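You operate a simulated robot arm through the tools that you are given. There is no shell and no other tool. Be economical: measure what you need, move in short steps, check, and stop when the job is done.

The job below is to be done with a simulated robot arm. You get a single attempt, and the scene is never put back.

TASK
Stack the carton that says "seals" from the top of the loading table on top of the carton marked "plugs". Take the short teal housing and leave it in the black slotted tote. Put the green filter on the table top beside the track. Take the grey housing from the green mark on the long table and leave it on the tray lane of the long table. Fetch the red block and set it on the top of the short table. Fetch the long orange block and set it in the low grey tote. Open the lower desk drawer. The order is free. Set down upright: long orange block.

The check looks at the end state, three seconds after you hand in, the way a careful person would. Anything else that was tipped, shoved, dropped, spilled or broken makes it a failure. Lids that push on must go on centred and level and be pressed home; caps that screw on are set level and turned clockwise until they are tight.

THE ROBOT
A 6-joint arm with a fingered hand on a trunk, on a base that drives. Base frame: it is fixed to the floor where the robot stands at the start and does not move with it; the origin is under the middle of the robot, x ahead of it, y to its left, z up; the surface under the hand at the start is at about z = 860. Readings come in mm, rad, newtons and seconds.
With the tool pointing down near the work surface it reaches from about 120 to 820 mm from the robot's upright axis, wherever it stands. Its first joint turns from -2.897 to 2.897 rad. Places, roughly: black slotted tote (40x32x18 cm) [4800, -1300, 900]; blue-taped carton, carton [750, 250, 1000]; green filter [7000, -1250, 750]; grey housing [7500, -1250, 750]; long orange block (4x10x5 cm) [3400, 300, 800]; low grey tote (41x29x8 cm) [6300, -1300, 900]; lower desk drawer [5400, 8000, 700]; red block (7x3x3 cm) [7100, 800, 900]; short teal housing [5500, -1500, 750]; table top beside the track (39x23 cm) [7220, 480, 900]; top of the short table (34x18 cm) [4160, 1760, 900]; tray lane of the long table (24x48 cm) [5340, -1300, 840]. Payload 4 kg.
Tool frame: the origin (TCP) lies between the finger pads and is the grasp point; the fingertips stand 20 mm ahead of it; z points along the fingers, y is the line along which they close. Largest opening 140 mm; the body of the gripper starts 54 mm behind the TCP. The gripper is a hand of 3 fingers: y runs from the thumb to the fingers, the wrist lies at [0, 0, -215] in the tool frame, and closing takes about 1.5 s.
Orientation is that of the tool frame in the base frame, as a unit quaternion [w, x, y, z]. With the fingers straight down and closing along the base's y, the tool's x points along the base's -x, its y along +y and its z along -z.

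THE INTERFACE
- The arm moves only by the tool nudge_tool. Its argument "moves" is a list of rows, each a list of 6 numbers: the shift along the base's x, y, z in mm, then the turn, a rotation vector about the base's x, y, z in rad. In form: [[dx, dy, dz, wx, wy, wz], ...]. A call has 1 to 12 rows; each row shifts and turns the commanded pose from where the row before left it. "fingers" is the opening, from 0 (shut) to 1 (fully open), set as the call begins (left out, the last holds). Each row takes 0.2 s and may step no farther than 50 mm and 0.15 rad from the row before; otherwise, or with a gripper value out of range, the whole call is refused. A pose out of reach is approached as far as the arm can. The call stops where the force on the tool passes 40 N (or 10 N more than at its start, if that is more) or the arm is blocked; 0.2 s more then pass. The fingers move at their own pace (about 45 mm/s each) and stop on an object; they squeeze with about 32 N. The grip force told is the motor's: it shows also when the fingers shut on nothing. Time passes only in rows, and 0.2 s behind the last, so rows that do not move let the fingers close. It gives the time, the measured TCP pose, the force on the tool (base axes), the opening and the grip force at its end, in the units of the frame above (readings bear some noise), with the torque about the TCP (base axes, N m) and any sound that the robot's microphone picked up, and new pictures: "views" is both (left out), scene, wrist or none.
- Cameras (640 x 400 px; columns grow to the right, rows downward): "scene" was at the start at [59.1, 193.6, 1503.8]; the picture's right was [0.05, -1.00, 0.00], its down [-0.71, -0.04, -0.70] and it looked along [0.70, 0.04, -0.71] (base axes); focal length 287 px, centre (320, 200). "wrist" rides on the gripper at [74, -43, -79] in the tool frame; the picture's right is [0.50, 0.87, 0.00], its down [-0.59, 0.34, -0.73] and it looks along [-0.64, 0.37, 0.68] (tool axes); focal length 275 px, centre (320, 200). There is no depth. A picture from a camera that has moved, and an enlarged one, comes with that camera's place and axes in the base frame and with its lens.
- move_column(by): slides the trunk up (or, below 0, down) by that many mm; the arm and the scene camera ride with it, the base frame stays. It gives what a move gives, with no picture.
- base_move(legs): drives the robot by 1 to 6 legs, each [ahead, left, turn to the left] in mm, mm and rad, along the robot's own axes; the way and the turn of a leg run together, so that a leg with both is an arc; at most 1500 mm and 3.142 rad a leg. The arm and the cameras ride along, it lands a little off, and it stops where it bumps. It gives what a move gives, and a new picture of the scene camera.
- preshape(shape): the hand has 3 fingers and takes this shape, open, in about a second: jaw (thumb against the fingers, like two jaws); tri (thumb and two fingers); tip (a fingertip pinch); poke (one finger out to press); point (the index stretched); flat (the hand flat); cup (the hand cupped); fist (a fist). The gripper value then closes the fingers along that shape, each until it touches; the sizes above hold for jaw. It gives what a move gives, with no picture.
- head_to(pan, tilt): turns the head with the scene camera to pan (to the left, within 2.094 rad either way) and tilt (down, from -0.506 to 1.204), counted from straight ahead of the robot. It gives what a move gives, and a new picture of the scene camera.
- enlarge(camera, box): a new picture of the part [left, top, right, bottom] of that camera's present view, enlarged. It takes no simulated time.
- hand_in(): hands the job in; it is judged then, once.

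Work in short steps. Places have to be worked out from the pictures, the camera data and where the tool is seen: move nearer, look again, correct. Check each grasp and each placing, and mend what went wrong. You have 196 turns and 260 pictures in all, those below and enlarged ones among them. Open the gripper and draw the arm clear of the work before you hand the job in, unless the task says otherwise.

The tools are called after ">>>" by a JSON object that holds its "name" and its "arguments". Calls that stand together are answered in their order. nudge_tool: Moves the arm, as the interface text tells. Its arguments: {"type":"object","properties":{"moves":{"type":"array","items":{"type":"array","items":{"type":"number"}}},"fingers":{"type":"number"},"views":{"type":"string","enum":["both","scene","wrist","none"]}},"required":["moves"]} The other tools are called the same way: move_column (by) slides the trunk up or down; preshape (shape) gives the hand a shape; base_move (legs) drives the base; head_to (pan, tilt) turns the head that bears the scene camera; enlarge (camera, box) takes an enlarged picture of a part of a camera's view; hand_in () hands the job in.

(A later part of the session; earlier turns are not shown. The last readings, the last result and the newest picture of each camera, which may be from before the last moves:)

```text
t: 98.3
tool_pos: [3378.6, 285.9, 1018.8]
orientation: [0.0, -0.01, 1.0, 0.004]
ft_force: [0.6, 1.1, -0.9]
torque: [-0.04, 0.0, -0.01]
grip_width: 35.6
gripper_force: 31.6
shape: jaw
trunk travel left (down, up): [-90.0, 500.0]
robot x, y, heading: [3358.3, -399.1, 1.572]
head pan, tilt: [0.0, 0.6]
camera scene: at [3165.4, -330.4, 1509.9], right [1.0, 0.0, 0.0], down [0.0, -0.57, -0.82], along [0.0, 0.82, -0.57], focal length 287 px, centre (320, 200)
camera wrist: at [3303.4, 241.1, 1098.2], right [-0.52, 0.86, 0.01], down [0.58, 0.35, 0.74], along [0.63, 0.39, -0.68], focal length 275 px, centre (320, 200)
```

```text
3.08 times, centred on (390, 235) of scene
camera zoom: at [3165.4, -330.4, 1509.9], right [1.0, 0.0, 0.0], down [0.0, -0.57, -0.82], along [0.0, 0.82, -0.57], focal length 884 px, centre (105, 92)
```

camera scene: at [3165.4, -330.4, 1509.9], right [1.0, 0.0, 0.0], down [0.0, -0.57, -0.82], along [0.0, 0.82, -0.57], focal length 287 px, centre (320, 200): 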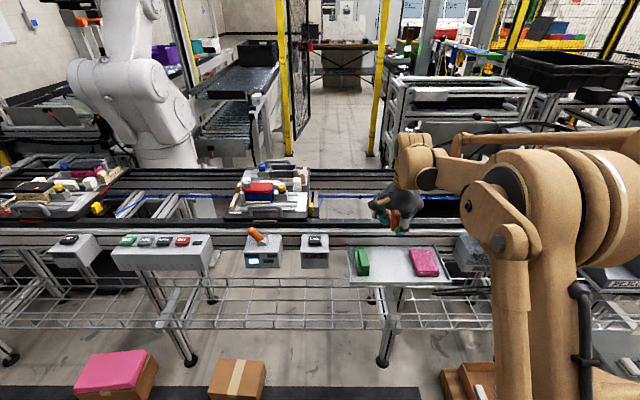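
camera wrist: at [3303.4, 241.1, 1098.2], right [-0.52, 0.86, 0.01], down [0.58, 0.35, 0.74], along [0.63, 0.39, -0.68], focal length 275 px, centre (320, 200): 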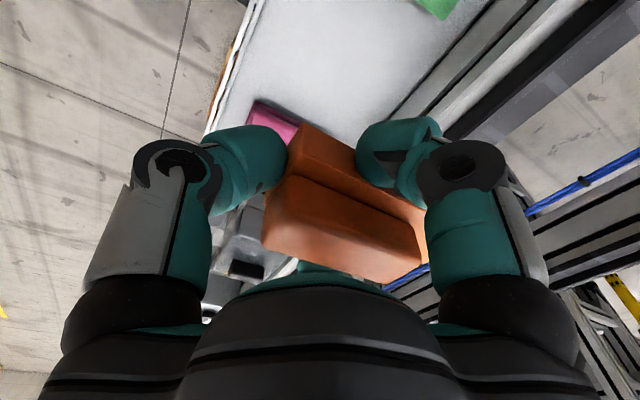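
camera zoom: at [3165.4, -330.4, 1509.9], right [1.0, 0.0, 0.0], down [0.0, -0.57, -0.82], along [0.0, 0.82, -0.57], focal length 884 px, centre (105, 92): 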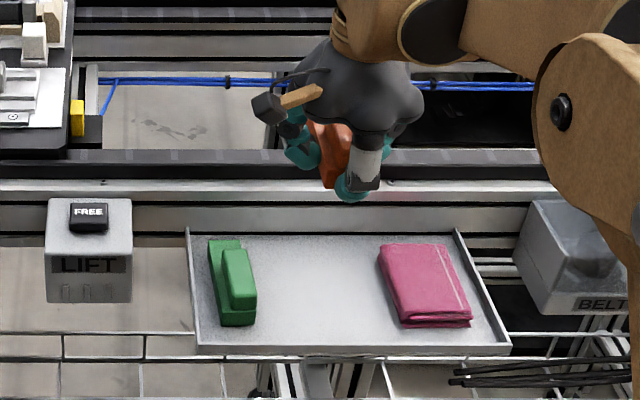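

Held firmly. Retract the arm, back off, and drive along the aisle to the bench at x≈6300.

>>> {"name": "nudge_tool", "arguments": {"moves": [[-2, -35, 30, 0, 0, 0], [-2, -40, 28, 0, 0, 0], [-2, -40, 28, 0, 0, 0], [-2, -40, 28, 0, 0, 0], [-2, -45, 15, 0, 0, 0], [-2, -45, 10, 0, 0, 0], [-2, -45, 8, 0, 0, 0]], "views": "none"}}

>>> {"name": "base_move", "arguments": {"legs": [[-350, 0, 0], [0, 0, -1.574]]}}

>>> {"name": "head_to", "arguments": {"pan": 0.0, "tilt": 0.3}}

```text
t: 100.0
tool_pos: [3362.7, -4.3, 1168.5]
orientation: [-0.001, -0.01, 1.0, 0.005]
ft_force: [0.6, -0.4, -0.7]
torque: [0.02, -0.01, 0.0]
grip_width: 35.7
gripper_force: 31.9
shape: jaw
trunk travel left (down, up): [-90.0, 500.0]
robot x, y, heading: [3355.8, -395.5, 1.573]
head pan, tilt: [0.0, 0.6]
```

```text
t: 106.1
tool_pos: [3754.4, -757.8, 1167.5]
orientation: [0.003, 0.707, 0.707, 0.003]
ft_force: [-0.4, 0.2, -1.6]
torque: [-0.01, 0.04, 0.02]
grip_width: 35.5
gripper_force: 31.6
shape: jaw
trunk travel left (down, up): [-90.0, 500.0]
robot x, y, heading: [3359.4, -742.5, -0.022]
head pan, tilt: [0.0, 0.6]
camera scene: at [3429.5, -557.3, 1509.9], right [-0.02, -1.0, 0.0], down [-0.56, 0.01, -0.82], along [0.82, -0.02, -0.57], focal length 287 px, centre (320, 200)
```

scene: 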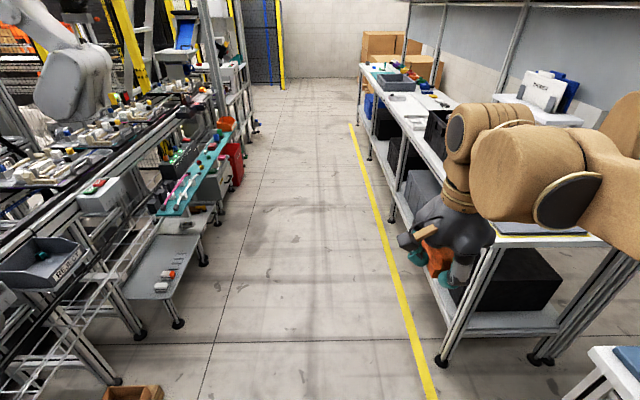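

```text
t: 106.9
tool_pos: [3754.5, -758.1, 1166.3]
orientation: [0.003, 0.708, 0.707, 0.003]
ft_force: [0.1, 0.0, -1.5]
torque: [0.01, 0.01, 0.03]
grip_width: 35.3
gripper_force: 32.4
shape: jaw
trunk travel left (down, up): [-90.0, 500.0]
robot x, y, heading: [3359.8, -746.1, -0.016]
head pan, tilt: [0.0, 0.3]
camera scene: at [3434.5, -557.4, 1537.4], right [-0.02, -1.0, 0.0], down [-0.3, 0.01, -0.95], along [0.95, -0.02, -0.3], focal length 287 px, centre (320, 200)
```

scene: 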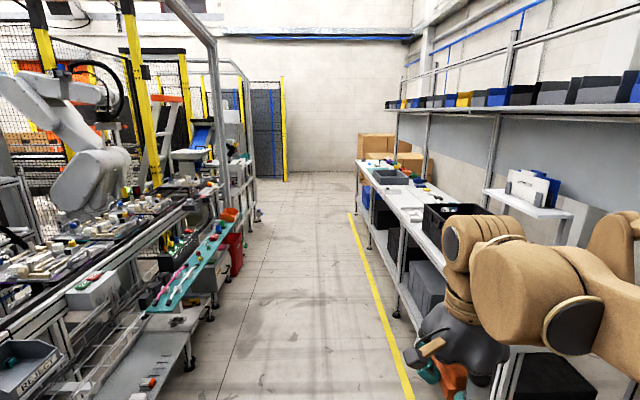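

The long table runs along the right (near legs y≈−1200). I drive 2900 mm ahead and turn right to face the grey tote.

>>> {"name": "base_move", "arguments": {"legs": [[1450, 20, 0.016], [1450, 20, 0], [0, 0, -1.571]]}}

>>> {"name": "head_to", "arguments": {"pan": 0.0, "tilt": 0.75}}

```text
t: 124.8
tool_pos: [6281.7, -1075.9, 1167.4]
orientation: [0.004, 1.0, 0.022, 0.0]
ft_force: [0.2, -0.3, -0.6]
torque: [0.02, 0.0, -0.01]
grip_width: 35.3
gripper_force: 32.2
shape: jaw
trunk travel left (down, up): [-90.0, 500.0]
robot x, y, heading: [6278.5, -681.9, -1.546]
head pan, tilt: [0.0, 0.3]
camera scene: at [6467.3, -751.2, 1537.4], right [-1.0, -0.03, 0.0], down [-0.01, 0.3, -0.96], along [0.03, -0.95, -0.3], focal length 287 px, centre (320, 200)
```

scene: 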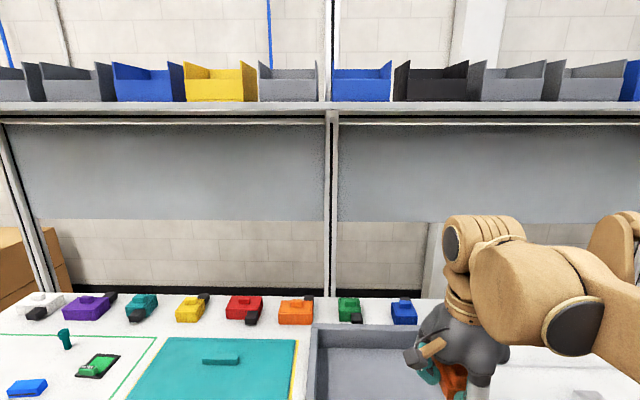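

```text
t: 125.7
tool_pos: [6282.0, -1075.8, 1168.2]
orientation: [0.005, 1.0, 0.023, -0.001]
ft_force: [0.4, -0.2, -0.2]
torque: [0.02, 0.01, 0.04]
grip_width: 35.3
gripper_force: 32.0
shape: jaw
trunk travel left (down, up): [-90.0, 500.0]
robot x, y, heading: [6278.7, -676.8, -1.547]
head pan, tilt: [0.0, 0.75]
camera scene: at [6467.0, -740.7, 1497.1], right [-1.0, -0.03, 0.0], down [-0.02, 0.68, -0.73], along [0.02, -0.73, -0.68], focal length 287 px, centre (320, 200)
```

scene: 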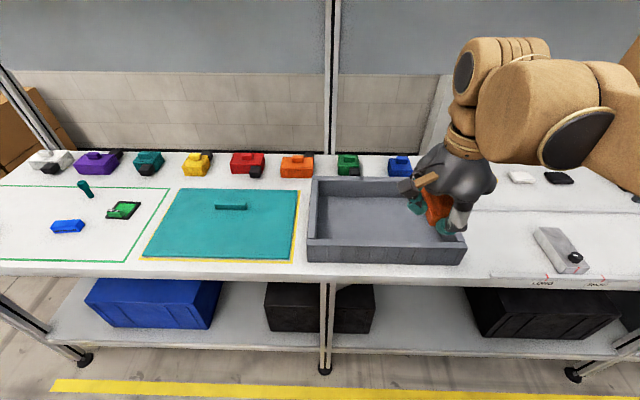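

The grey tote is centred ≈(6304, −1331), rim z≈940. I move the block over its centre and lower to a bit above the floor.

>>> {"name": "nudge_tool", "arguments": {"moves": [[2, -32, -8, 0, 0, 0], [2, -32, -8, 0, 0, 0], [2, -32, -8, 0, 0, 0], [2, -32, -8, 0, 0, 0], [2, -32, -8, 0, 0, 0], [2, -32, -8, 0, 0, 0], [2, -32, -8, 0, 0, 0], [0, 0, -45, 0, 0, 0], [0, 0, -45, 0, 0, 0], [0, 0, -45, 0, 0, 0], [0, 0, -35, 0, 0, 0], [0, 0, 0, 0, 0, 0]]}}

>>> {"name": "enlarge", "arguments": {"camera": "scene", "box": [300, 140, 480, 280]}}

```text
t: 128.3
tool_pos: [6297.5, -1300.2, 941.1]
orientation: [0.004, 1.0, 0.023, 0.001]
ft_force: [-1.0, -0.4, 0.0]
torque: [0.03, -0.02, -0.04]
grip_width: 35.4
gripper_force: 31.9
shape: jaw
trunk travel left (down, up): [-90.0, 500.0]
robot x, y, heading: [6278.0, -684.9, -1.544]
head pan, tilt: [0.0, 0.75]
camera scene: at [6467.0, -741.0, 1497.1], right [-1.0, -0.03, 0.0], down [-0.02, 0.68, -0.73], along [0.02, -0.73, -0.68], focal length 287 px, centre (320, 200)
camera wrist: at [6367.9, -1254.0, 1020.0], right [0.54, -0.84, 0.01], down [-0.57, -0.36, 0.74], along [-0.62, -0.4, -0.68], focal length 275 px, centre (320, 200)
```

scene: 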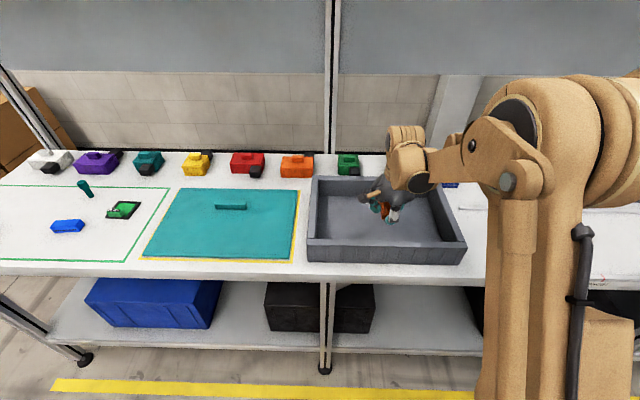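
wrist: 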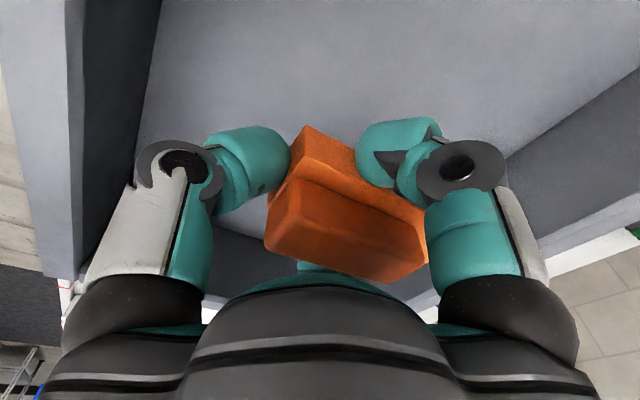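

```text
2.86 times, centred on (390, 210) of scene
camera zoom: at [6467.0, -741.0, 1497.1], right [-1.0, -0.03, 0.0], down [-0.02, 0.68, -0.73], along [0.02, -0.73, -0.68], focal length 821 px, centre (120, 171)
```

zoom: 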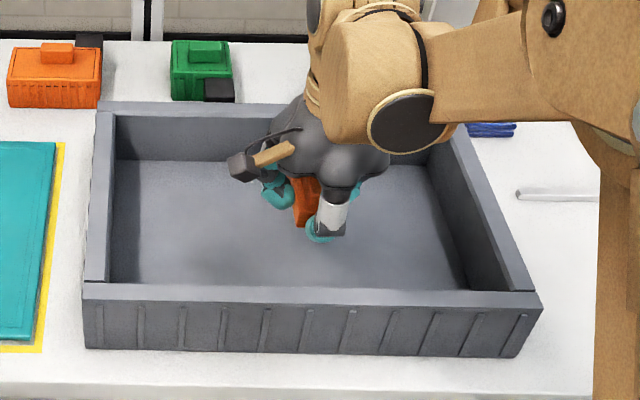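

Centred in the tote. Lower step by step until the block touches the floor.

>>> {"name": "nudge_tool", "arguments": {"moves": [[0, 0, -10, 0, 0, 0], [0, 0, -8, 0, 0, 0], [0, 0, -5, 0, 0, 0], [0, 0, -3, 0, 0, 0], [0, 0, 0, 0, 0, 0]], "views": "none"}}

```text
t: 129.5
tool_pos: [6296.6, -1301.4, 915.7]
orientation: [0.005, 1.0, 0.022, 0.0]
ft_force: [-0.6, 1.1, -0.8]
torque: [0.01, 0.04, 0.03]
grip_width: 35.0
gripper_force: 31.9
shape: jaw
trunk travel left (down, up): [-90.0, 500.0]
robot x, y, heading: [6275.7, -679.6, -1.546]
head pan, tilt: [0.0, 0.75]
```

Not touching yet; continue slowly.

>>> {"name": "nudge_tool", "arguments": {"moves": [[0, 0, -2, 0, 0, 0], [0, 0, -2, 0, 0, 0], [0, 0, -2, 0, 0, 0], [0, 0, -2, 0, 0, 0], [0, 0, 0, 0, 0, 0]], "views": "none"}}

```text
t: 130.7
tool_pos: [6295.9, -1300.2, 906.8]
orientation: [0.005, 1.0, 0.022, 0.001]
ft_force: [-0.2, 0.8, -0.9]
torque: [0.01, 0.01, 0.01]
grip_width: 35.2
gripper_force: 32.2
shape: jaw
trunk travel left (down, up): [-90.0, 500.0]
robot x, y, heading: [6279.1, -680.3, -1.544]
head pan, tilt: [0.0, 0.75]
```

>>> {"name": "nudge_tool", "arguments": {"moves": [[0, 0, -1.5, 0, 0, 0], [0, 0, -1.5, 0, 0, 0], [0, 0, -1.5, 0, 0, 0], [0, 0, 0, 0, 0, 0]], "views": "none"}}

>>> {"name": "enlarge", "arguments": {"camera": "scene", "box": [360, 170, 430, 240]}}

```text
t: 131.7
tool_pos: [6295.3, -1301.3, 903.4]
orientation: [0.004, 1.0, 0.024, 0.0]
ft_force: [0.0, -0.7, -1.1]
torque: [0.01, 0.06, -0.01]
grip_width: 35.3
gripper_force: 31.9
shape: jaw
trunk travel left (down, up): [-90.0, 500.0]
robot x, y, heading: [6277.1, -681.8, -1.54]
head pan, tilt: [0.0, 0.75]
```

```text
5.71 times, centred on (395, 205) of scene
camera zoom: at [6467.0, -741.0, 1497.0], right [-1.0, -0.03, 0.0], down [-0.02, 0.68, -0.73], along [0.02, -0.73, -0.68], focal length 1642 px, centre (-109, 171)
```

zoom: 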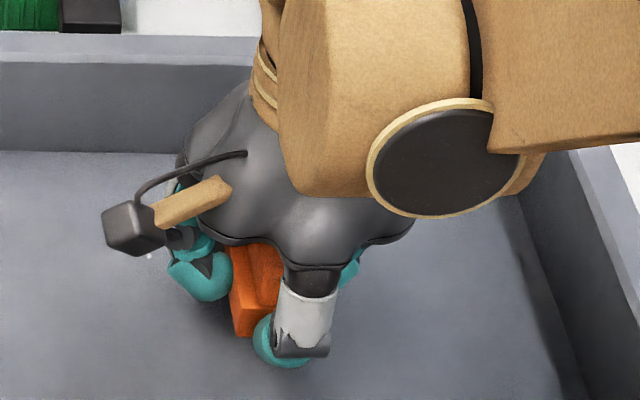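

Close to the floor judging by shadow. Continue with 1.5 mm steps.

>>> {"name": "nudge_tool", "arguments": {"moves": [[0, 0, -1.5, 0, 0, 0], [0, 0, -1.5, 0, 0, 0], [0, 0, -1.5, 0, 0, 0], [0, 0, -1.5, 0, 0, 0], [0, 0, 0, 0, 0, 0]], "views": "none"}}

```text
t: 132.9
tool_pos: [6296.2, -1300.0, 898.0]
orientation: [0.005, 1.0, 0.023, -0.001]
ft_force: [-0.1, 0.6, -0.4]
torque: [0.01, 0.0, 0.03]
grip_width: 35.2
gripper_force: 32.9
shape: jaw
trunk travel left (down, up): [-90.0, 500.0]
robot x, y, heading: [6277.6, -680.7, -1.547]
head pan, tilt: [0.0, 0.75]
```

>>> {"name": "nudge_tool", "arguments": {"moves": [[0, 0, -1.5, 0, 0, 0], [0, 0, -1.5, 0, 0, 0], [0, 0, -1.5, 0, 0, 0], [0, 0, -1.5, 0, 0, 0], [0, 0, 0, 0, 0, 0]], "views": "wrist"}}

```text
t: 134.1
tool_pos: [6296.8, -1300.7, 891.0]
orientation: [0.004, 1.0, 0.024, 0.0]
ft_force: [0.2, -0.3, -0.8]
torque: [0.01, 0.01, -0.02]
grip_width: 35.0
gripper_force: 31.7
shape: jaw
trunk travel left (down, up): [-90.0, 500.0]
robot x, y, heading: [6277.9, -681.1, -1.548]
head pan, tilt: [0.0, 0.75]
camera wrist: at [6366.6, -1253.9, 969.6], right [0.54, -0.84, 0.01], down [-0.57, -0.36, 0.74], along [-0.62, -0.4, -0.68], focal length 275 px, centre (320, 200)
```

wrist: 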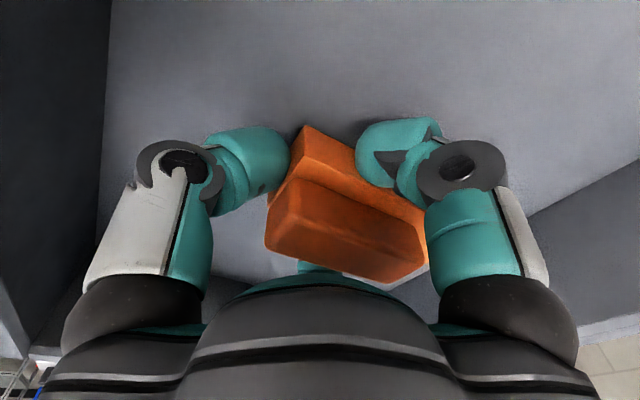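

>>> {"name": "nudge_tool", "arguments": {"moves": [[0, 0, -2, 0, 0, 0], [0, 0, -2, 0, 0, 0], [0, 0, -2, 0, 0, 0], [0, 0, 0, 0, 0, 0]], "views": "none"}}

>>> {"name": "enlarge", "arguments": {"camera": "scene", "box": [360, 170, 430, 240]}}

```text
t: 135.1
tool_pos: [6296.3, -1299.4, 885.7]
orientation: [0.004, 1.0, 0.024, 0.0]
ft_force: [0.0, -0.4, -0.6]
torque: [0.03, 0.0, 0.03]
grip_width: 34.9
gripper_force: 32.1
shape: jaw
trunk travel left (down, up): [-90.0, 500.0]
robot x, y, heading: [6279.0, -680.4, -1.548]
head pan, tilt: [0.0, 0.75]
```

```text
5.71 times, centred on (395, 205) of scene
camera zoom: at [6467.0, -741.0, 1497.0], right [-1.0, -0.03, 0.0], down [-0.02, 0.68, -0.73], along [0.02, -0.73, -0.68], focal length 1642 px, centre (-109, 171)
```

zoom: 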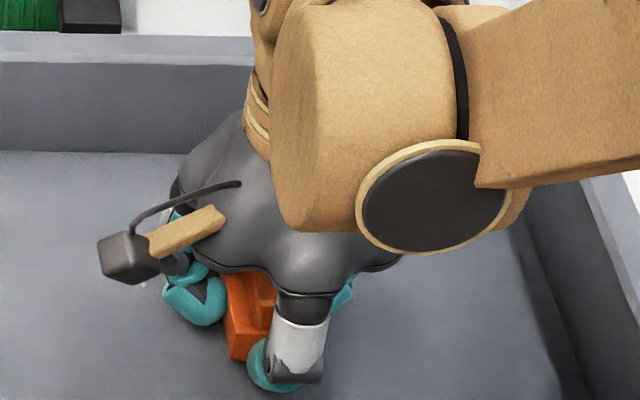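

>>> {"name": "nudge_tool", "arguments": {"moves": [[0, 0, -2, 0, 0, 0], [0, 0, -2, 0, 0, 0], [0, 0, -2, 0, 0, 0], [0, 0, 0, 0, 0, 0]], "views": "none"}}

>>> {"name": "nudge_tool", "arguments": {"moves": [[0, 0, -1.5, 0, 0, 0], [0, 0, -1.5, 0, 0, 0], [0, 0, -1.5, 0, 0, 0], [0, 0, 0, 0, 0, 0]], "views": "none"}}

```text
t: 136.1
tool_pos: [6295.6, -1299.7, 878.6]
orientation: [0.004, 1.0, 0.023, 0.0]
ft_force: [-0.7, -0.1, 1.9]
torque: [-0.19, -0.01, -0.02]
grip_width: 35.0
gripper_force: 32.0
shape: jaw
trunk travel left (down, up): [-90.0, 500.0]
robot x, y, heading: [6276.1, -679.0, -1.543]
head pan, tilt: [0.0, 0.75]
```

```text
t: 137.1
tool_pos: [6295.5, -1298.8, 877.4]
orientation: [0.005, 1.0, 0.022, 0.0]
ft_force: [-1.5, -1.8, 37.5]
torque: [-0.22, -0.03, -0.08]
grip_width: 36.9
gripper_force: 32.2
shape: jaw
trunk travel left (down, up): [-90.0, 500.0]
robot x, y, heading: [6274.5, -681.0, -1.544]
head pan, tilt: [0.0, 0.75]
```

Contact reached (slightly firm). Relax 3 mm up, open, then rise.

>>> {"name": "nudge_tool", "arguments": {"moves": [[0, 0, 3, 0, 0, 0], [0, 0, 0, 0, 0, 0]], "views": "none"}}

>>> {"name": "nudge_tool", "arguments": {"moves": [[0, 0, 0, 0, 0, 0], [0, 0, 0, 0, 0, 0], [0, 0, 0, 0, 0, 0], [0, 0, 0, 0, 0, 0], [0, 0, 0, 0, 0, 0], [0, 0, 15, 0, 0, 0], [0, 0, 30, 0, 0, 0], [0, 0, 45, 0, 0, 0], [0, 0, 45, 0, 0, 0], [0, 10, 45, 0, 0, 0], [0, 10, 45, 0, 0, 0]], "fingers": 0.7, "views": "wrist"}}

>>> {"name": "enlarge", "arguments": {"camera": "scene", "box": [330, 140, 470, 270]}}

```text
t: 137.7
tool_pos: [6295.9, -1300.6, 878.8]
orientation: [0.005, 1.0, 0.023, 0.0]
ft_force: [-0.7, 2.9, 8.2]
torque: [-0.09, -0.03, 0.01]
grip_width: 36.2
gripper_force: 32.0
shape: jaw
trunk travel left (down, up): [-90.0, 500.0]
robot x, y, heading: [6274.1, -681.1, -1.548]
head pan, tilt: [0.0, 0.75]
```

```text
t: 140.1
tool_pos: [6295.9, -1280.4, 1103.3]
orientation: [0.004, 1.0, 0.023, 0.0]
ft_force: [0.1, -0.6, 0.0]
torque: [0.01, 0.01, -0.01]
grip_width: 97.1
gripper_force: 0.0
shape: jaw
trunk travel left (down, up): [-90.0, 500.0]
robot x, y, heading: [6274.8, -681.2, -1.545]
head pan, tilt: [0.0, 0.75]
camera wrist: at [6367.0, -1233.5, 1182.9], right [0.54, -0.84, 0.01], down [-0.57, -0.36, 0.74], along [-0.62, -0.4, -0.68], focal length 275 px, centre (320, 200)
```

wrist: 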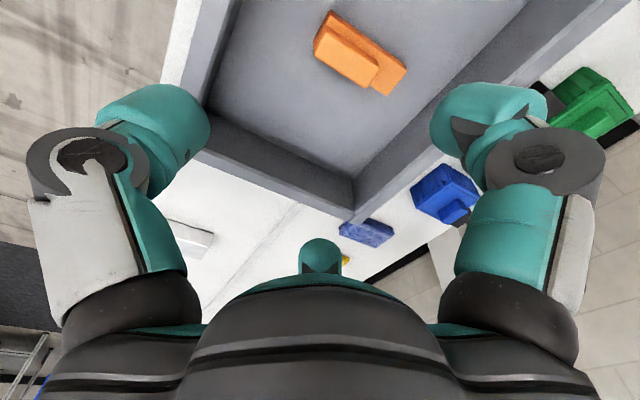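

```text
3.08 times, centred on (400, 205) of scene
camera zoom: at [6467.0, -740.2, 1497.1], right [-1.0, -0.03, 0.0], down [-0.02, 0.68, -0.73], along [0.02, -0.73, -0.68], focal length 884 px, centre (74, 185)
```

zoom: 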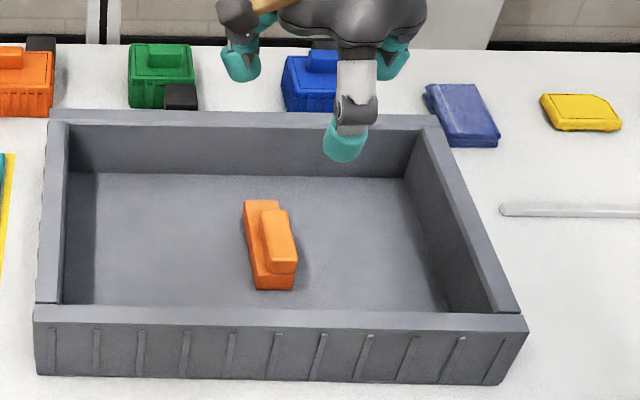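

The orange block stands upright in the tote. Retract the arm and shift along the table toward x≈7150 for the filter and grey housing.

>>> {"name": "nudge_tool", "arguments": {"moves": [[0, 40, 20, 0, 0, 0], [0, 40, 20, 0, 0, 0], [0, 45, 20, 0, 0, 0], [0, 45, 0, 0, 0, 0], [0, 30, 0, 0, 0, 0]], "fingers": 1, "views": "none"}}

>>> {"name": "base_move", "arguments": {"legs": [[0, 850, -0.025]]}}

```text
t: 141.3
tool_pos: [6295.6, -1081.3, 1163.6]
orientation: [0.004, 1.0, 0.023, 0.0]
ft_force: [0.4, -0.7, -0.1]
torque: [0.01, -0.02, 0.0]
grip_width: 140.0
gripper_force: 0.0
shape: jaw
trunk travel left (down, up): [-90.0, 500.0]
robot x, y, heading: [6276.4, -680.1, -1.547]
head pan, tilt: [0.0, 0.75]
```

```text
t: 145.8
tool_pos: [7138.8, -1066.8, 1163.0]
orientation: [0.004, 1.0, 0.013, -0.001]
ft_force: [-0.8, 0.9, -0.1]
torque: [-0.01, -0.02, 0.03]
grip_width: 140.1
gripper_force: 0.1
shape: jaw
trunk travel left (down, up): [-90.0, 500.0]
robot x, y, heading: [7125.7, -664.7, -1.558]
head pan, tilt: [0.0, 0.75]
camera scene: at [7315.7, -728.9, 1497.0], right [-1.0, -0.01, 0.0], down [-0.01, 0.68, -0.73], along [0.01, -0.73, -0.68], focal length 287 px, centre (320, 200)
```

scene: 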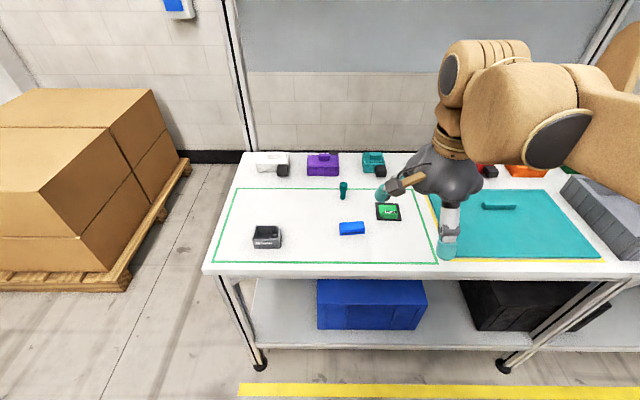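

>>> {"name": "enlarge", "arguments": {"camera": "scene", "box": [200, 140, 450, 280]}}

>>> {"name": "enlarge", "arguments": {"camera": "scene", "box": [320, 170, 420, 250]}}

```text
2.56 times, centred on (325, 210) of scene
camera zoom: at [7315.7, -728.9, 1497.0], right [-1.0, -0.01, 0.0], down [-0.01, 0.68, -0.73], along [0.01, -0.73, -0.68], focal length 736 px, centre (307, 174)
```

zoom: 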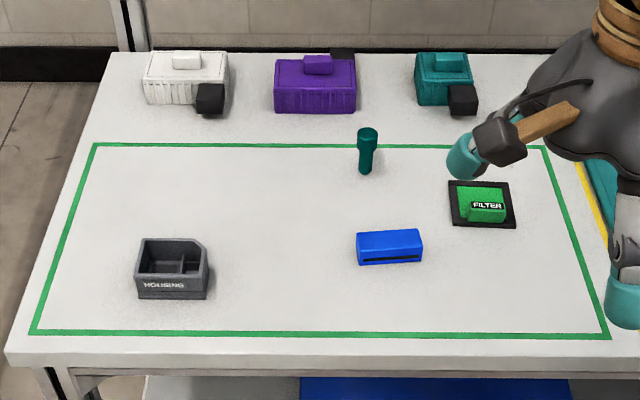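

```text
5.00 times, centred on (370, 210) of scene
camera zoom: at [7315.7, -728.9, 1497.0], right [-1.0, -0.01, 0.0], down [-0.01, 0.68, -0.73], along [0.01, -0.73, -0.68], focal length 1436 px, centre (70, 150)
```

zoom: 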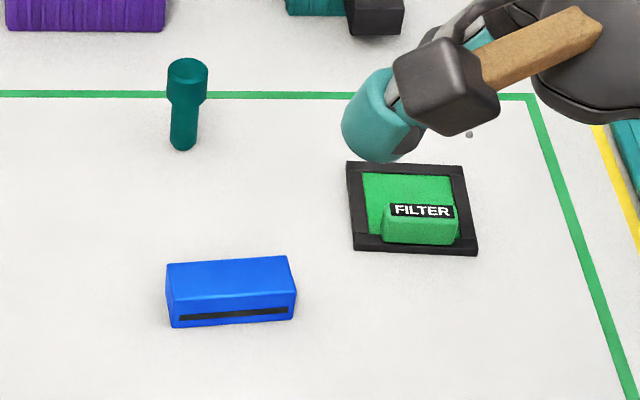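

The grey housing (labelled HOUSING) is at ≈(7469, −1255) inside the green outline; the filter sits on a small black-framed base ≈(7110, −1365). I take the housing first: move above it.

>>> {"name": "nudge_tool", "arguments": {"moves": [[41, -23, -12, 0, 0, 0], [41, -23, -12, 0, 0, 0], [41, -23, -12, 0, 0, 0], [41, -23, -12, 0, 0, 0], [41, -23, -12, 0, 0, 0], [41, -23, -12, 0, 0, 0], [41, -23, -12, 0, 0, 0], [41, -23, -12, 0, 0, 0], [0, 0, -35, 0, 0, 0], [0, 0, -30, 0, 0, 0]]}}

>>> {"name": "enlarge", "arguments": {"camera": "scene", "box": [210, 160, 330, 260]}}

```text
t: 148.0
tool_pos: [7467.6, -1250.0, 1001.4]
orientation: [0.005, 1.0, 0.013, 0.0]
ft_force: [0.5, 0.3, 0.3]
torque: [0.0, -0.03, 0.02]
grip_width: 140.1
gripper_force: 0.0
shape: jaw
trunk travel left (down, up): [-90.0, 500.0]
robot x, y, heading: [7126.7, -668.3, -1.558]
head pan, tilt: [0.0, 0.75]
camera scene: at [7315.7, -729.3, 1497.0], right [-1.0, -0.01, 0.0], down [-0.01, 0.68, -0.73], along [0.01, -0.73, -0.68], focal length 287 px, centre (320, 200)
camera wrist: at [7538.3, -1204.7, 1080.2], right [0.52, -0.85, 0.01], down [-0.58, -0.35, 0.74], along [-0.63, -0.39, -0.68], focal length 275 px, centre (320, 200)
```

scene: 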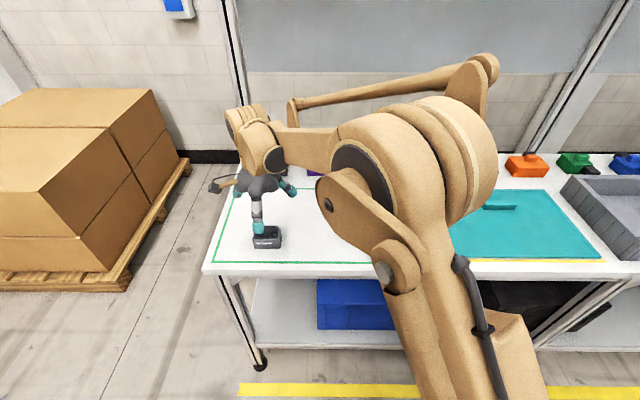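
wrist: 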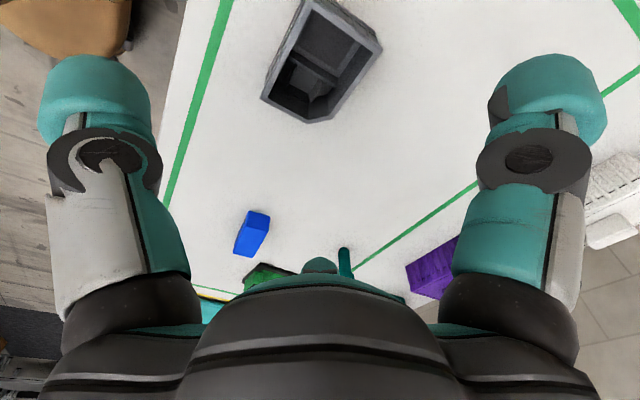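

```text
4.00 times, centred on (270, 210) of scene
camera zoom: at [7315.7, -729.3, 1497.0], right [-1.0, -0.01, 0.0], down [-0.01, 0.68, -0.73], along [0.01, -0.73, -0.68], focal length 1149 px, centre (520, 160)
```

zoom: 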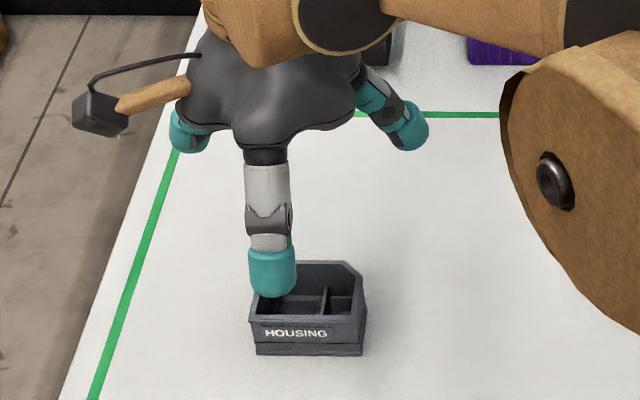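

Housing measured: x 7429–7502, y −1221…−1275, rim z≈881 (chamfer at far −x corner). I shift the hand +17 in y so fingers avoid the chamfer, and descend to z≈873.

>>> {"name": "nudge_tool", "arguments": {"moves": [[-2, 17, -30, 0, 0, 0], [0, 0, -40, 0, 0, 0], [0, 0, -30, 0, 0, 0], [0, 0, -18, 0, 0, 0], [0, 0, -10, 0, 0, 0], [0, 0, 0, 0, 0, 0]], "views": "wrist"}}

>>> {"name": "enlarge", "arguments": {"camera": "scene", "box": [210, 180, 330, 270]}}

```text
t: 149.4
tool_pos: [7465.7, -1233.9, 873.9]
orientation: [0.004, 1.0, 0.013, -0.001]
ft_force: [0.3, -0.8, 0.3]
torque: [0.01, 0.0, 0.01]
grip_width: 140.0
gripper_force: 0.0
shape: jaw
trunk travel left (down, up): [-90.0, 500.0]
robot x, y, heading: [7125.7, -665.0, -1.563]
head pan, tilt: [0.0, 0.75]
camera wrist: at [7536.5, -1189.3, 953.2], right [0.52, -0.85, 0.01], down [-0.58, -0.35, 0.74], along [-0.63, -0.39, -0.68], focal length 275 px, centre (320, 200)
```

wrist: 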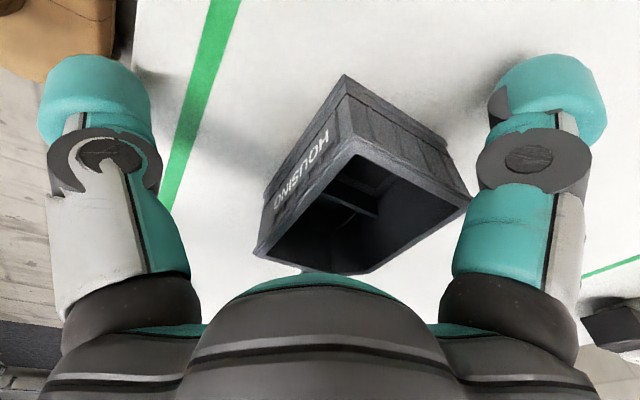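

```text
4.44 times, centred on (270, 225) of scene
camera zoom: at [7315.7, -729.1, 1497.0], right [-1.0, -0.01, 0.0], down [-0.01, 0.68, -0.73], along [0.01, -0.73, -0.68], focal length 1277 px, centre (542, 89)
```

zoom: 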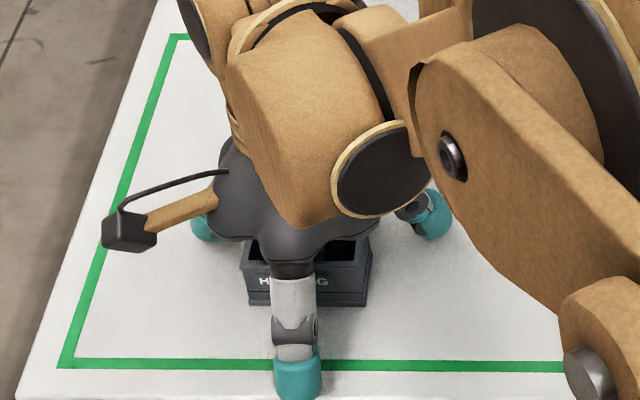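

Well positioned (table ≈ z 838). Lower 4 mm and close.

>>> {"name": "nudge_tool", "arguments": {"moves": [[0, 0, -4, 0, 0, 0], [0, 0, 0, 0, 0, 0], [0, 0, 0, 0, 0, 0], [0, 0, 0, 0, 0, 0], [0, 0, 0, 0, 0, 0], [0, 0, 0, 0, 0, 0], [0, 0, 0, 0, 0, 0], [0, 0, 0, 0, 0, 0], [0, 0, 0, 0, 0, 0], [0, 0, 0, 0, 0, 0]], "fingers": 0, "views": "wrist"}}

>>> {"name": "enlarge", "arguments": {"camera": "scene", "box": [210, 180, 330, 270]}}

```text
t: 151.6
tool_pos: [7465.3, -1234.7, 871.1]
orientation: [0.004, 1.0, 0.013, 0.0]
ft_force: [1.1, -0.7, 3.4]
torque: [-0.09, -0.26, 0.0]
grip_width: 55.0
gripper_force: 32.5
shape: jaw
trunk travel left (down, up): [-90.0, 500.0]
robot x, y, heading: [7127.3, -664.9, -1.564]
head pan, tilt: [0.0, 0.75]
camera wrist: at [7536.5, -1189.2, 949.9], right [0.52, -0.85, 0.01], down [-0.58, -0.35, 0.74], along [-0.63, -0.39, -0.68], focal length 275 px, centre (320, 200)
```

wrist: 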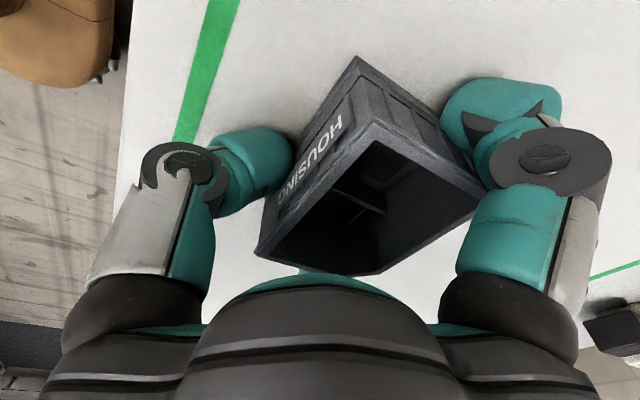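

```text
4.44 times, centred on (270, 225) of scene
camera zoom: at [7315.7, -728.9, 1497.1], right [-1.0, -0.01, 0.0], down [-0.01, 0.68, -0.73], along [0.01, -0.73, -0.68], focal length 1277 px, centre (542, 89)
```

zoom: 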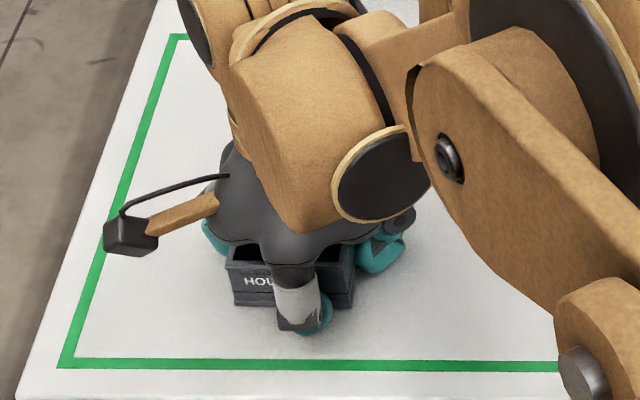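

Gripped (55 mm average). Lift and check.

>>> {"name": "nudge_tool", "arguments": {"moves": [[0, 0, 8, 0, 0, 0], [0, 0, 20, 0, 0, 0], [0, 0, 40, 0, 0, 0], [0, 0, 45, 0, 0, 0]], "views": "wrist"}}

>>> {"name": "enlarge", "arguments": {"camera": "scene", "box": [210, 160, 330, 250]}}

```text
t: 152.6
tool_pos: [7464.1, -1236.0, 983.9]
orientation: [0.005, 1.0, 0.013, 0.0]
ft_force: [0.2, 0.0, -1.7]
torque: [0.0, 0.0, -0.01]
grip_width: 55.0
gripper_force: 32.4
shape: jaw
trunk travel left (down, up): [-90.0, 500.0]
robot x, y, heading: [7124.5, -667.6, -1.56]
head pan, tilt: [0.0, 0.75]
camera wrist: at [7535.2, -1189.5, 1063.2], right [0.52, -0.85, 0.01], down [-0.58, -0.35, 0.74], along [-0.63, -0.39, -0.68], focal length 275 px, centre (320, 200)
```

wrist: 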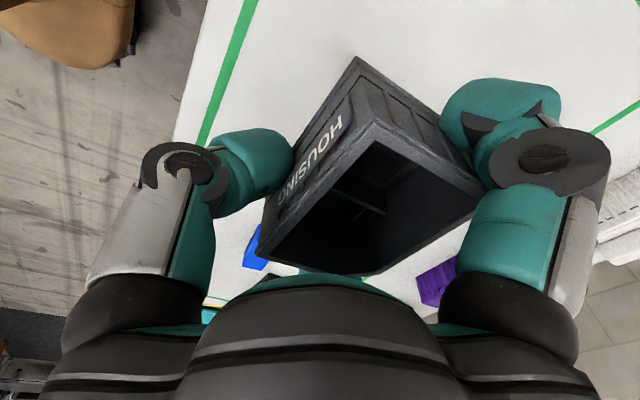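

```text
4.44 times, centred on (270, 205) of scene
camera zoom: at [7315.4, -728.8, 1497.1], right [-1.0, -0.01, 0.0], down [-0.01, 0.68, -0.73], along [0.01, -0.73, -0.68], focal length 1277 px, centre (542, 178)
```

zoom: 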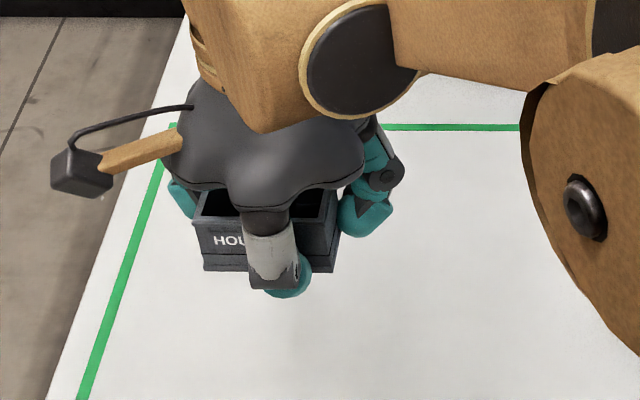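

Held level. Retract and drive sideways to x≈5340 for the tray lane.

>>> {"name": "nudge_tool", "arguments": {"moves": [[-20, 16, 40, 0, 0, 0], [-20, 16, 40, 0, 0, 0], [-37, 16, 25, 0, 0, 0], [-37, 16, 25, 0, 0, 0], [-37, 16, 25, 0, 0, 0], [-37, 16, 15, 0, 0, 0], [-37, 16, 10, 0, 0, 0], [-37, 16, 0, 0, 0, 0], [-37, 16, 0, 0, 0, 0], [-37, 16, 0, 0, 0, 0]], "views": "none"}}

>>> {"name": "base_move", "arguments": {"legs": [[0, -900, -0.005], [0, -890, 0]]}}

```text
t: 154.8
tool_pos: [7126.6, -1073.5, 1162.9]
orientation: [0.005, 1.0, 0.013, 0.0]
ft_force: [-0.5, 0.1, -1.0]
torque: [0.0, 0.04, 0.02]
grip_width: 54.8
gripper_force: 32.3
shape: jaw
trunk travel left (down, up): [-90.0, 500.0]
robot x, y, heading: [7125.5, -664.3, -1.562]
head pan, tilt: [0.0, 0.75]
```

```text
t: 163.9
tool_pos: [5333.2, -1088.8, 1161.2]
orientation: [0.004, 1.0, 0.012, 0.001]
ft_force: [0.2, -0.1, -1.0]
torque: [0.02, 0.0, 0.0]
grip_width: 54.5
gripper_force: 31.9
shape: jaw
trunk travel left (down, up): [-90.0, 500.0]
robot x, y, heading: [5328.6, -684.5, -1.562]
head pan, tilt: [0.0, 0.75]
camera scene: at [5519.4, -745.3, 1497.1], right [-1.0, -0.01, 0.0], down [0.0, 0.68, -0.73], along [0.0, -0.73, -0.68], focal length 287 px, centre (320, 200)
```

scene: 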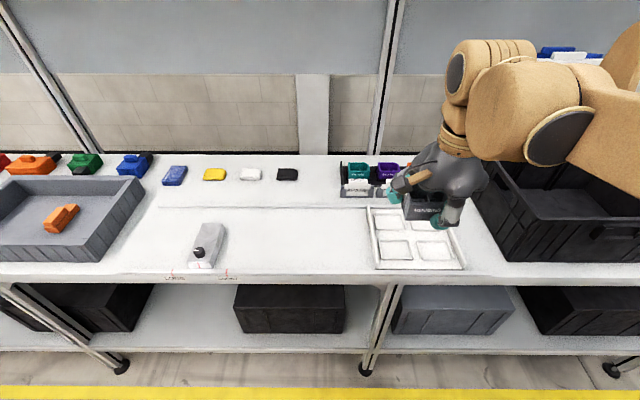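

>>> {"name": "enlarge", "arguments": {"camera": "scene", "box": [140, 150, 480, 290]}}

>>> {"name": "enlarge", "arguments": {"camera": "scene", "box": [320, 150, 480, 280]}}

```text
1.88 times, centred on (310, 220) of scene
camera zoom: at [5519.4, -745.3, 1497.1], right [-1.0, -0.01, 0.0], down [0.0, 0.68, -0.73], along [0.0, -0.73, -0.68], focal length 541 px, centre (339, 162)
```

zoom: 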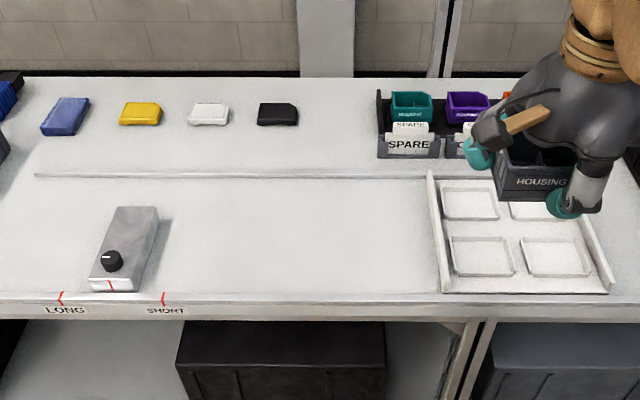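

```text
3.08 times, centred on (400, 215) of scene
camera zoom: at [5519.4, -745.3, 1497.1], right [-1.0, -0.01, 0.0], down [0.0, 0.68, -0.73], along [0.0, -0.73, -0.68], focal length 884 px, centre (74, 154)
```

zoom: 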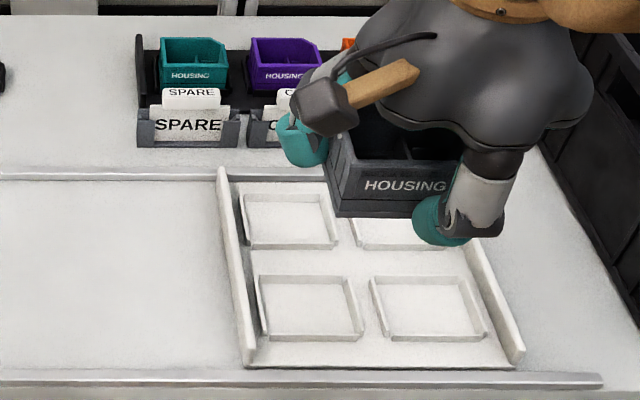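

The tray lane runs between two rails (y≈−1180…−1420); the four-pocket tray occupies x 5129–5368, leaving clear lane at x 5375–5580. I'll set the housing at ≈(5500, −1300).

>>> {"name": "nudge_tool", "arguments": {"moves": [[27, -33, -10, 0, 0, 0], [27, -33, -20, 0, 0, 0], [27, -33, -20, 0, 0, 0], [27, -33, -20, 0, 0, 0], [27, -33, -20, 0, 0, 0], [27, -32, -20, 0, 0, 0], [0, 0, -45, 0, 0, 0], [0, 0, -45, 0, 0, 0], [0, 0, -30, 0, 0, 0], [0, 0, -20, 0, 0, 0], [0, 0, 0, 0, 0, 0]], "views": "wrist"}}

>>> {"name": "enlarge", "arguments": {"camera": "scene", "box": [240, 140, 400, 280]}}

```text
t: 166.3
tool_pos: [5493.4, -1287.2, 910.8]
orientation: [0.005, 1.0, 0.013, 0.0]
ft_force: [0.6, -0.2, -1.4]
torque: [0.05, -0.03, 0.02]
grip_width: 54.5
gripper_force: 32.0
shape: jaw
trunk travel left (down, up): [-90.0, 500.0]
robot x, y, heading: [5330.3, -683.2, -1.563]
head pan, tilt: [0.0, 0.75]
camera wrist: at [5565.9, -1242.3, 990.1], right [0.52, -0.85, 0.01], down [-0.58, -0.35, 0.74], along [-0.63, -0.39, -0.68], focal length 275 px, centre (320, 200)
```

wrist: 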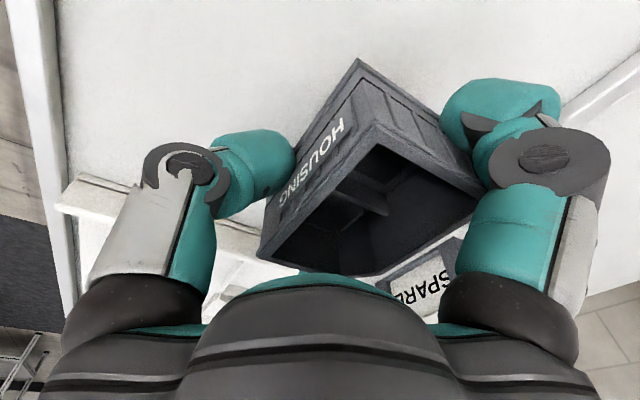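

```text
2.86 times, centred on (320, 210) of scene
camera zoom: at [5519.8, -745.6, 1497.0], right [-1.0, -0.01, 0.0], down [0.0, 0.68, -0.73], along [0.0, -0.73, -0.68], focal length 821 px, centre (320, 171)
```

zoom: 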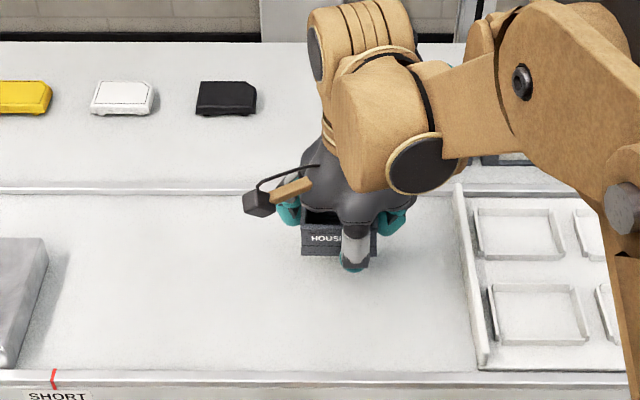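

Clear area. Lower close to contact, then fine steps.

>>> {"name": "nudge_tool", "arguments": {"moves": [[0, 0, -20, 0, 0, 0], [0, 0, -10, 0, 0, 0], [0, 0, -4, 0, 0, 0], [0, 0, 0, 0, 0, 0]], "views": "none"}}

>>> {"name": "nudge_tool", "arguments": {"moves": [[0, 0, -1.5, 0, 0, 0], [0, 0, -1.5, 0, 0, 0], [0, 0, 0, 0, 0, 0]], "views": "none"}}

```text
t: 167.3
tool_pos: [5493.6, -1285.9, 876.2]
orientation: [0.004, 1.0, 0.013, 0.0]
ft_force: [-0.2, 0.3, -1.6]
torque: [0.03, 0.04, 0.02]
grip_width: 54.4
gripper_force: 31.3
shape: jaw
trunk travel left (down, up): [-90.0, 500.0]
robot x, y, heading: [5334.4, -682.7, -1.563]
head pan, tilt: [0.0, 0.75]
```

```text
t: 168.1
tool_pos: [5494.9, -1286.5, 874.6]
orientation: [0.004, 1.0, 0.012, 0.0]
ft_force: [-0.1, 0.4, -0.7]
torque: [0.0, 0.01, 0.03]
grip_width: 54.5
gripper_force: 32.4
shape: jaw
trunk travel left (down, up): [-90.0, 500.0]
robot x, y, heading: [5329.8, -681.9, -1.562]
head pan, tilt: [0.0, 0.75]
```

>>> {"name": "nudge_tool", "arguments": {"moves": [[0, 0, -1.5, 0, 0, 0], [0, 0, -1.5, 0, 0, 0], [0, 0, 0, 0, 0, 0]], "views": "none"}}

>>> {"name": "nudge_tool", "arguments": {"moves": [[0, 0, -1, 0, 0, 0], [0, 0, 0, 0, 0, 0]], "views": "none"}}

```text
t: 168.9
tool_pos: [5492.1, -1286.7, 873.0]
orientation: [0.004, 1.0, 0.012, 0.0]
ft_force: [-0.1, -0.3, -1.0]
torque: [0.03, 0.02, -0.01]
grip_width: 54.6
gripper_force: 31.8
shape: jaw
trunk travel left (down, up): [-90.0, 500.0]
robot x, y, heading: [5333.3, -683.0, -1.564]
head pan, tilt: [0.0, 0.75]
```

```text
t: 169.5
tool_pos: [5493.4, -1285.5, 871.3]
orientation: [0.005, 1.0, 0.012, 0.0]
ft_force: [0.6, 0.0, 0.7]
torque: [-0.05, -0.15, -0.02]
grip_width: 54.6
gripper_force: 32.5
shape: jaw
trunk travel left (down, up): [-90.0, 500.0]
robot x, y, heading: [5331.4, -682.7, -1.563]
head pan, tilt: [0.0, 0.75]
```

Just touching (matches the pick height). Open and rise.

>>> {"name": "nudge_tool", "arguments": {"moves": [[0, 0, 0, 0, 0, 0], [0, 0, 0, 0, 0, 0], [0, 0, 0, 0, 0, 0], [0, 0, 0, 0, 0, 0], [0, 0, 0, 0, 0, 0], [0, 0, 15, 0, 0, 0], [0, 0, 30, 0, 0, 0], [0, 0, 45, 0, 0, 0], [0, 0, 45, 0, 0, 0], [0, 0, 45, 0, 0, 0], [0, 0, 45, 0, 0, 0]], "fingers": 0.85, "views": "both"}}

>>> {"name": "enlarge", "arguments": {"camera": "scene", "box": [280, 130, 480, 280]}}

```text
t: 171.9
tool_pos: [5495.5, -1285.4, 1096.3]
orientation: [0.005, 1.0, 0.012, 0.001]
ft_force: [-0.1, 0.2, 0.2]
torque: [0.01, 0.02, 0.0]
grip_width: 118.8
gripper_force: 0.1
shape: jaw
trunk travel left (down, up): [-90.0, 500.0]
robot x, y, heading: [5332.5, -684.6, -1.566]
head pan, tilt: [0.0, 0.75]
camera scene: at [5519.7, -745.0, 1497.1], right [-1.0, -0.01, 0.0], down [0.0, 0.68, -0.73], along [0.0, -0.73, -0.68], focal length 287 px, centre (320, 200)
camera wrist: at [5566.3, -1240.4, 1174.9], right [0.52, -0.85, 0.01], down [-0.58, -0.35, 0.74], along [-0.63, -0.39, -0.68], focal length 275 px, centre (320, 200)
```

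scene: 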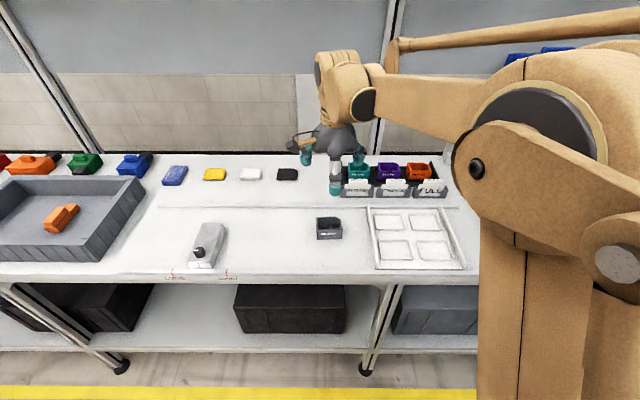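
wrist: 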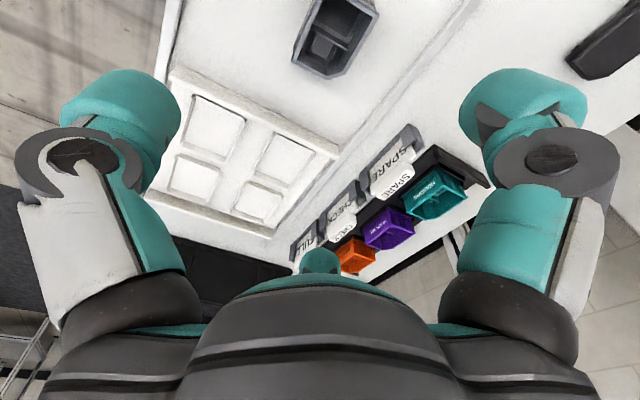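

```text
2.67 times, centred on (380, 205) of scene
camera zoom: at [5519.7, -745.0, 1497.1], right [-1.0, -0.01, 0.0], down [0.0, 0.68, -0.73], along [0.0, -0.73, -0.68], focal length 766 px, centre (160, 187)
```

zoom: 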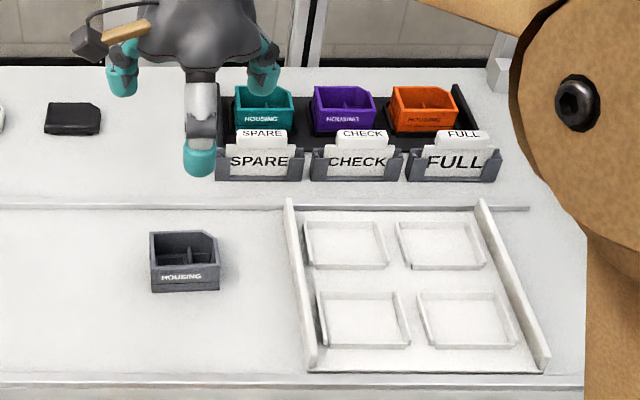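

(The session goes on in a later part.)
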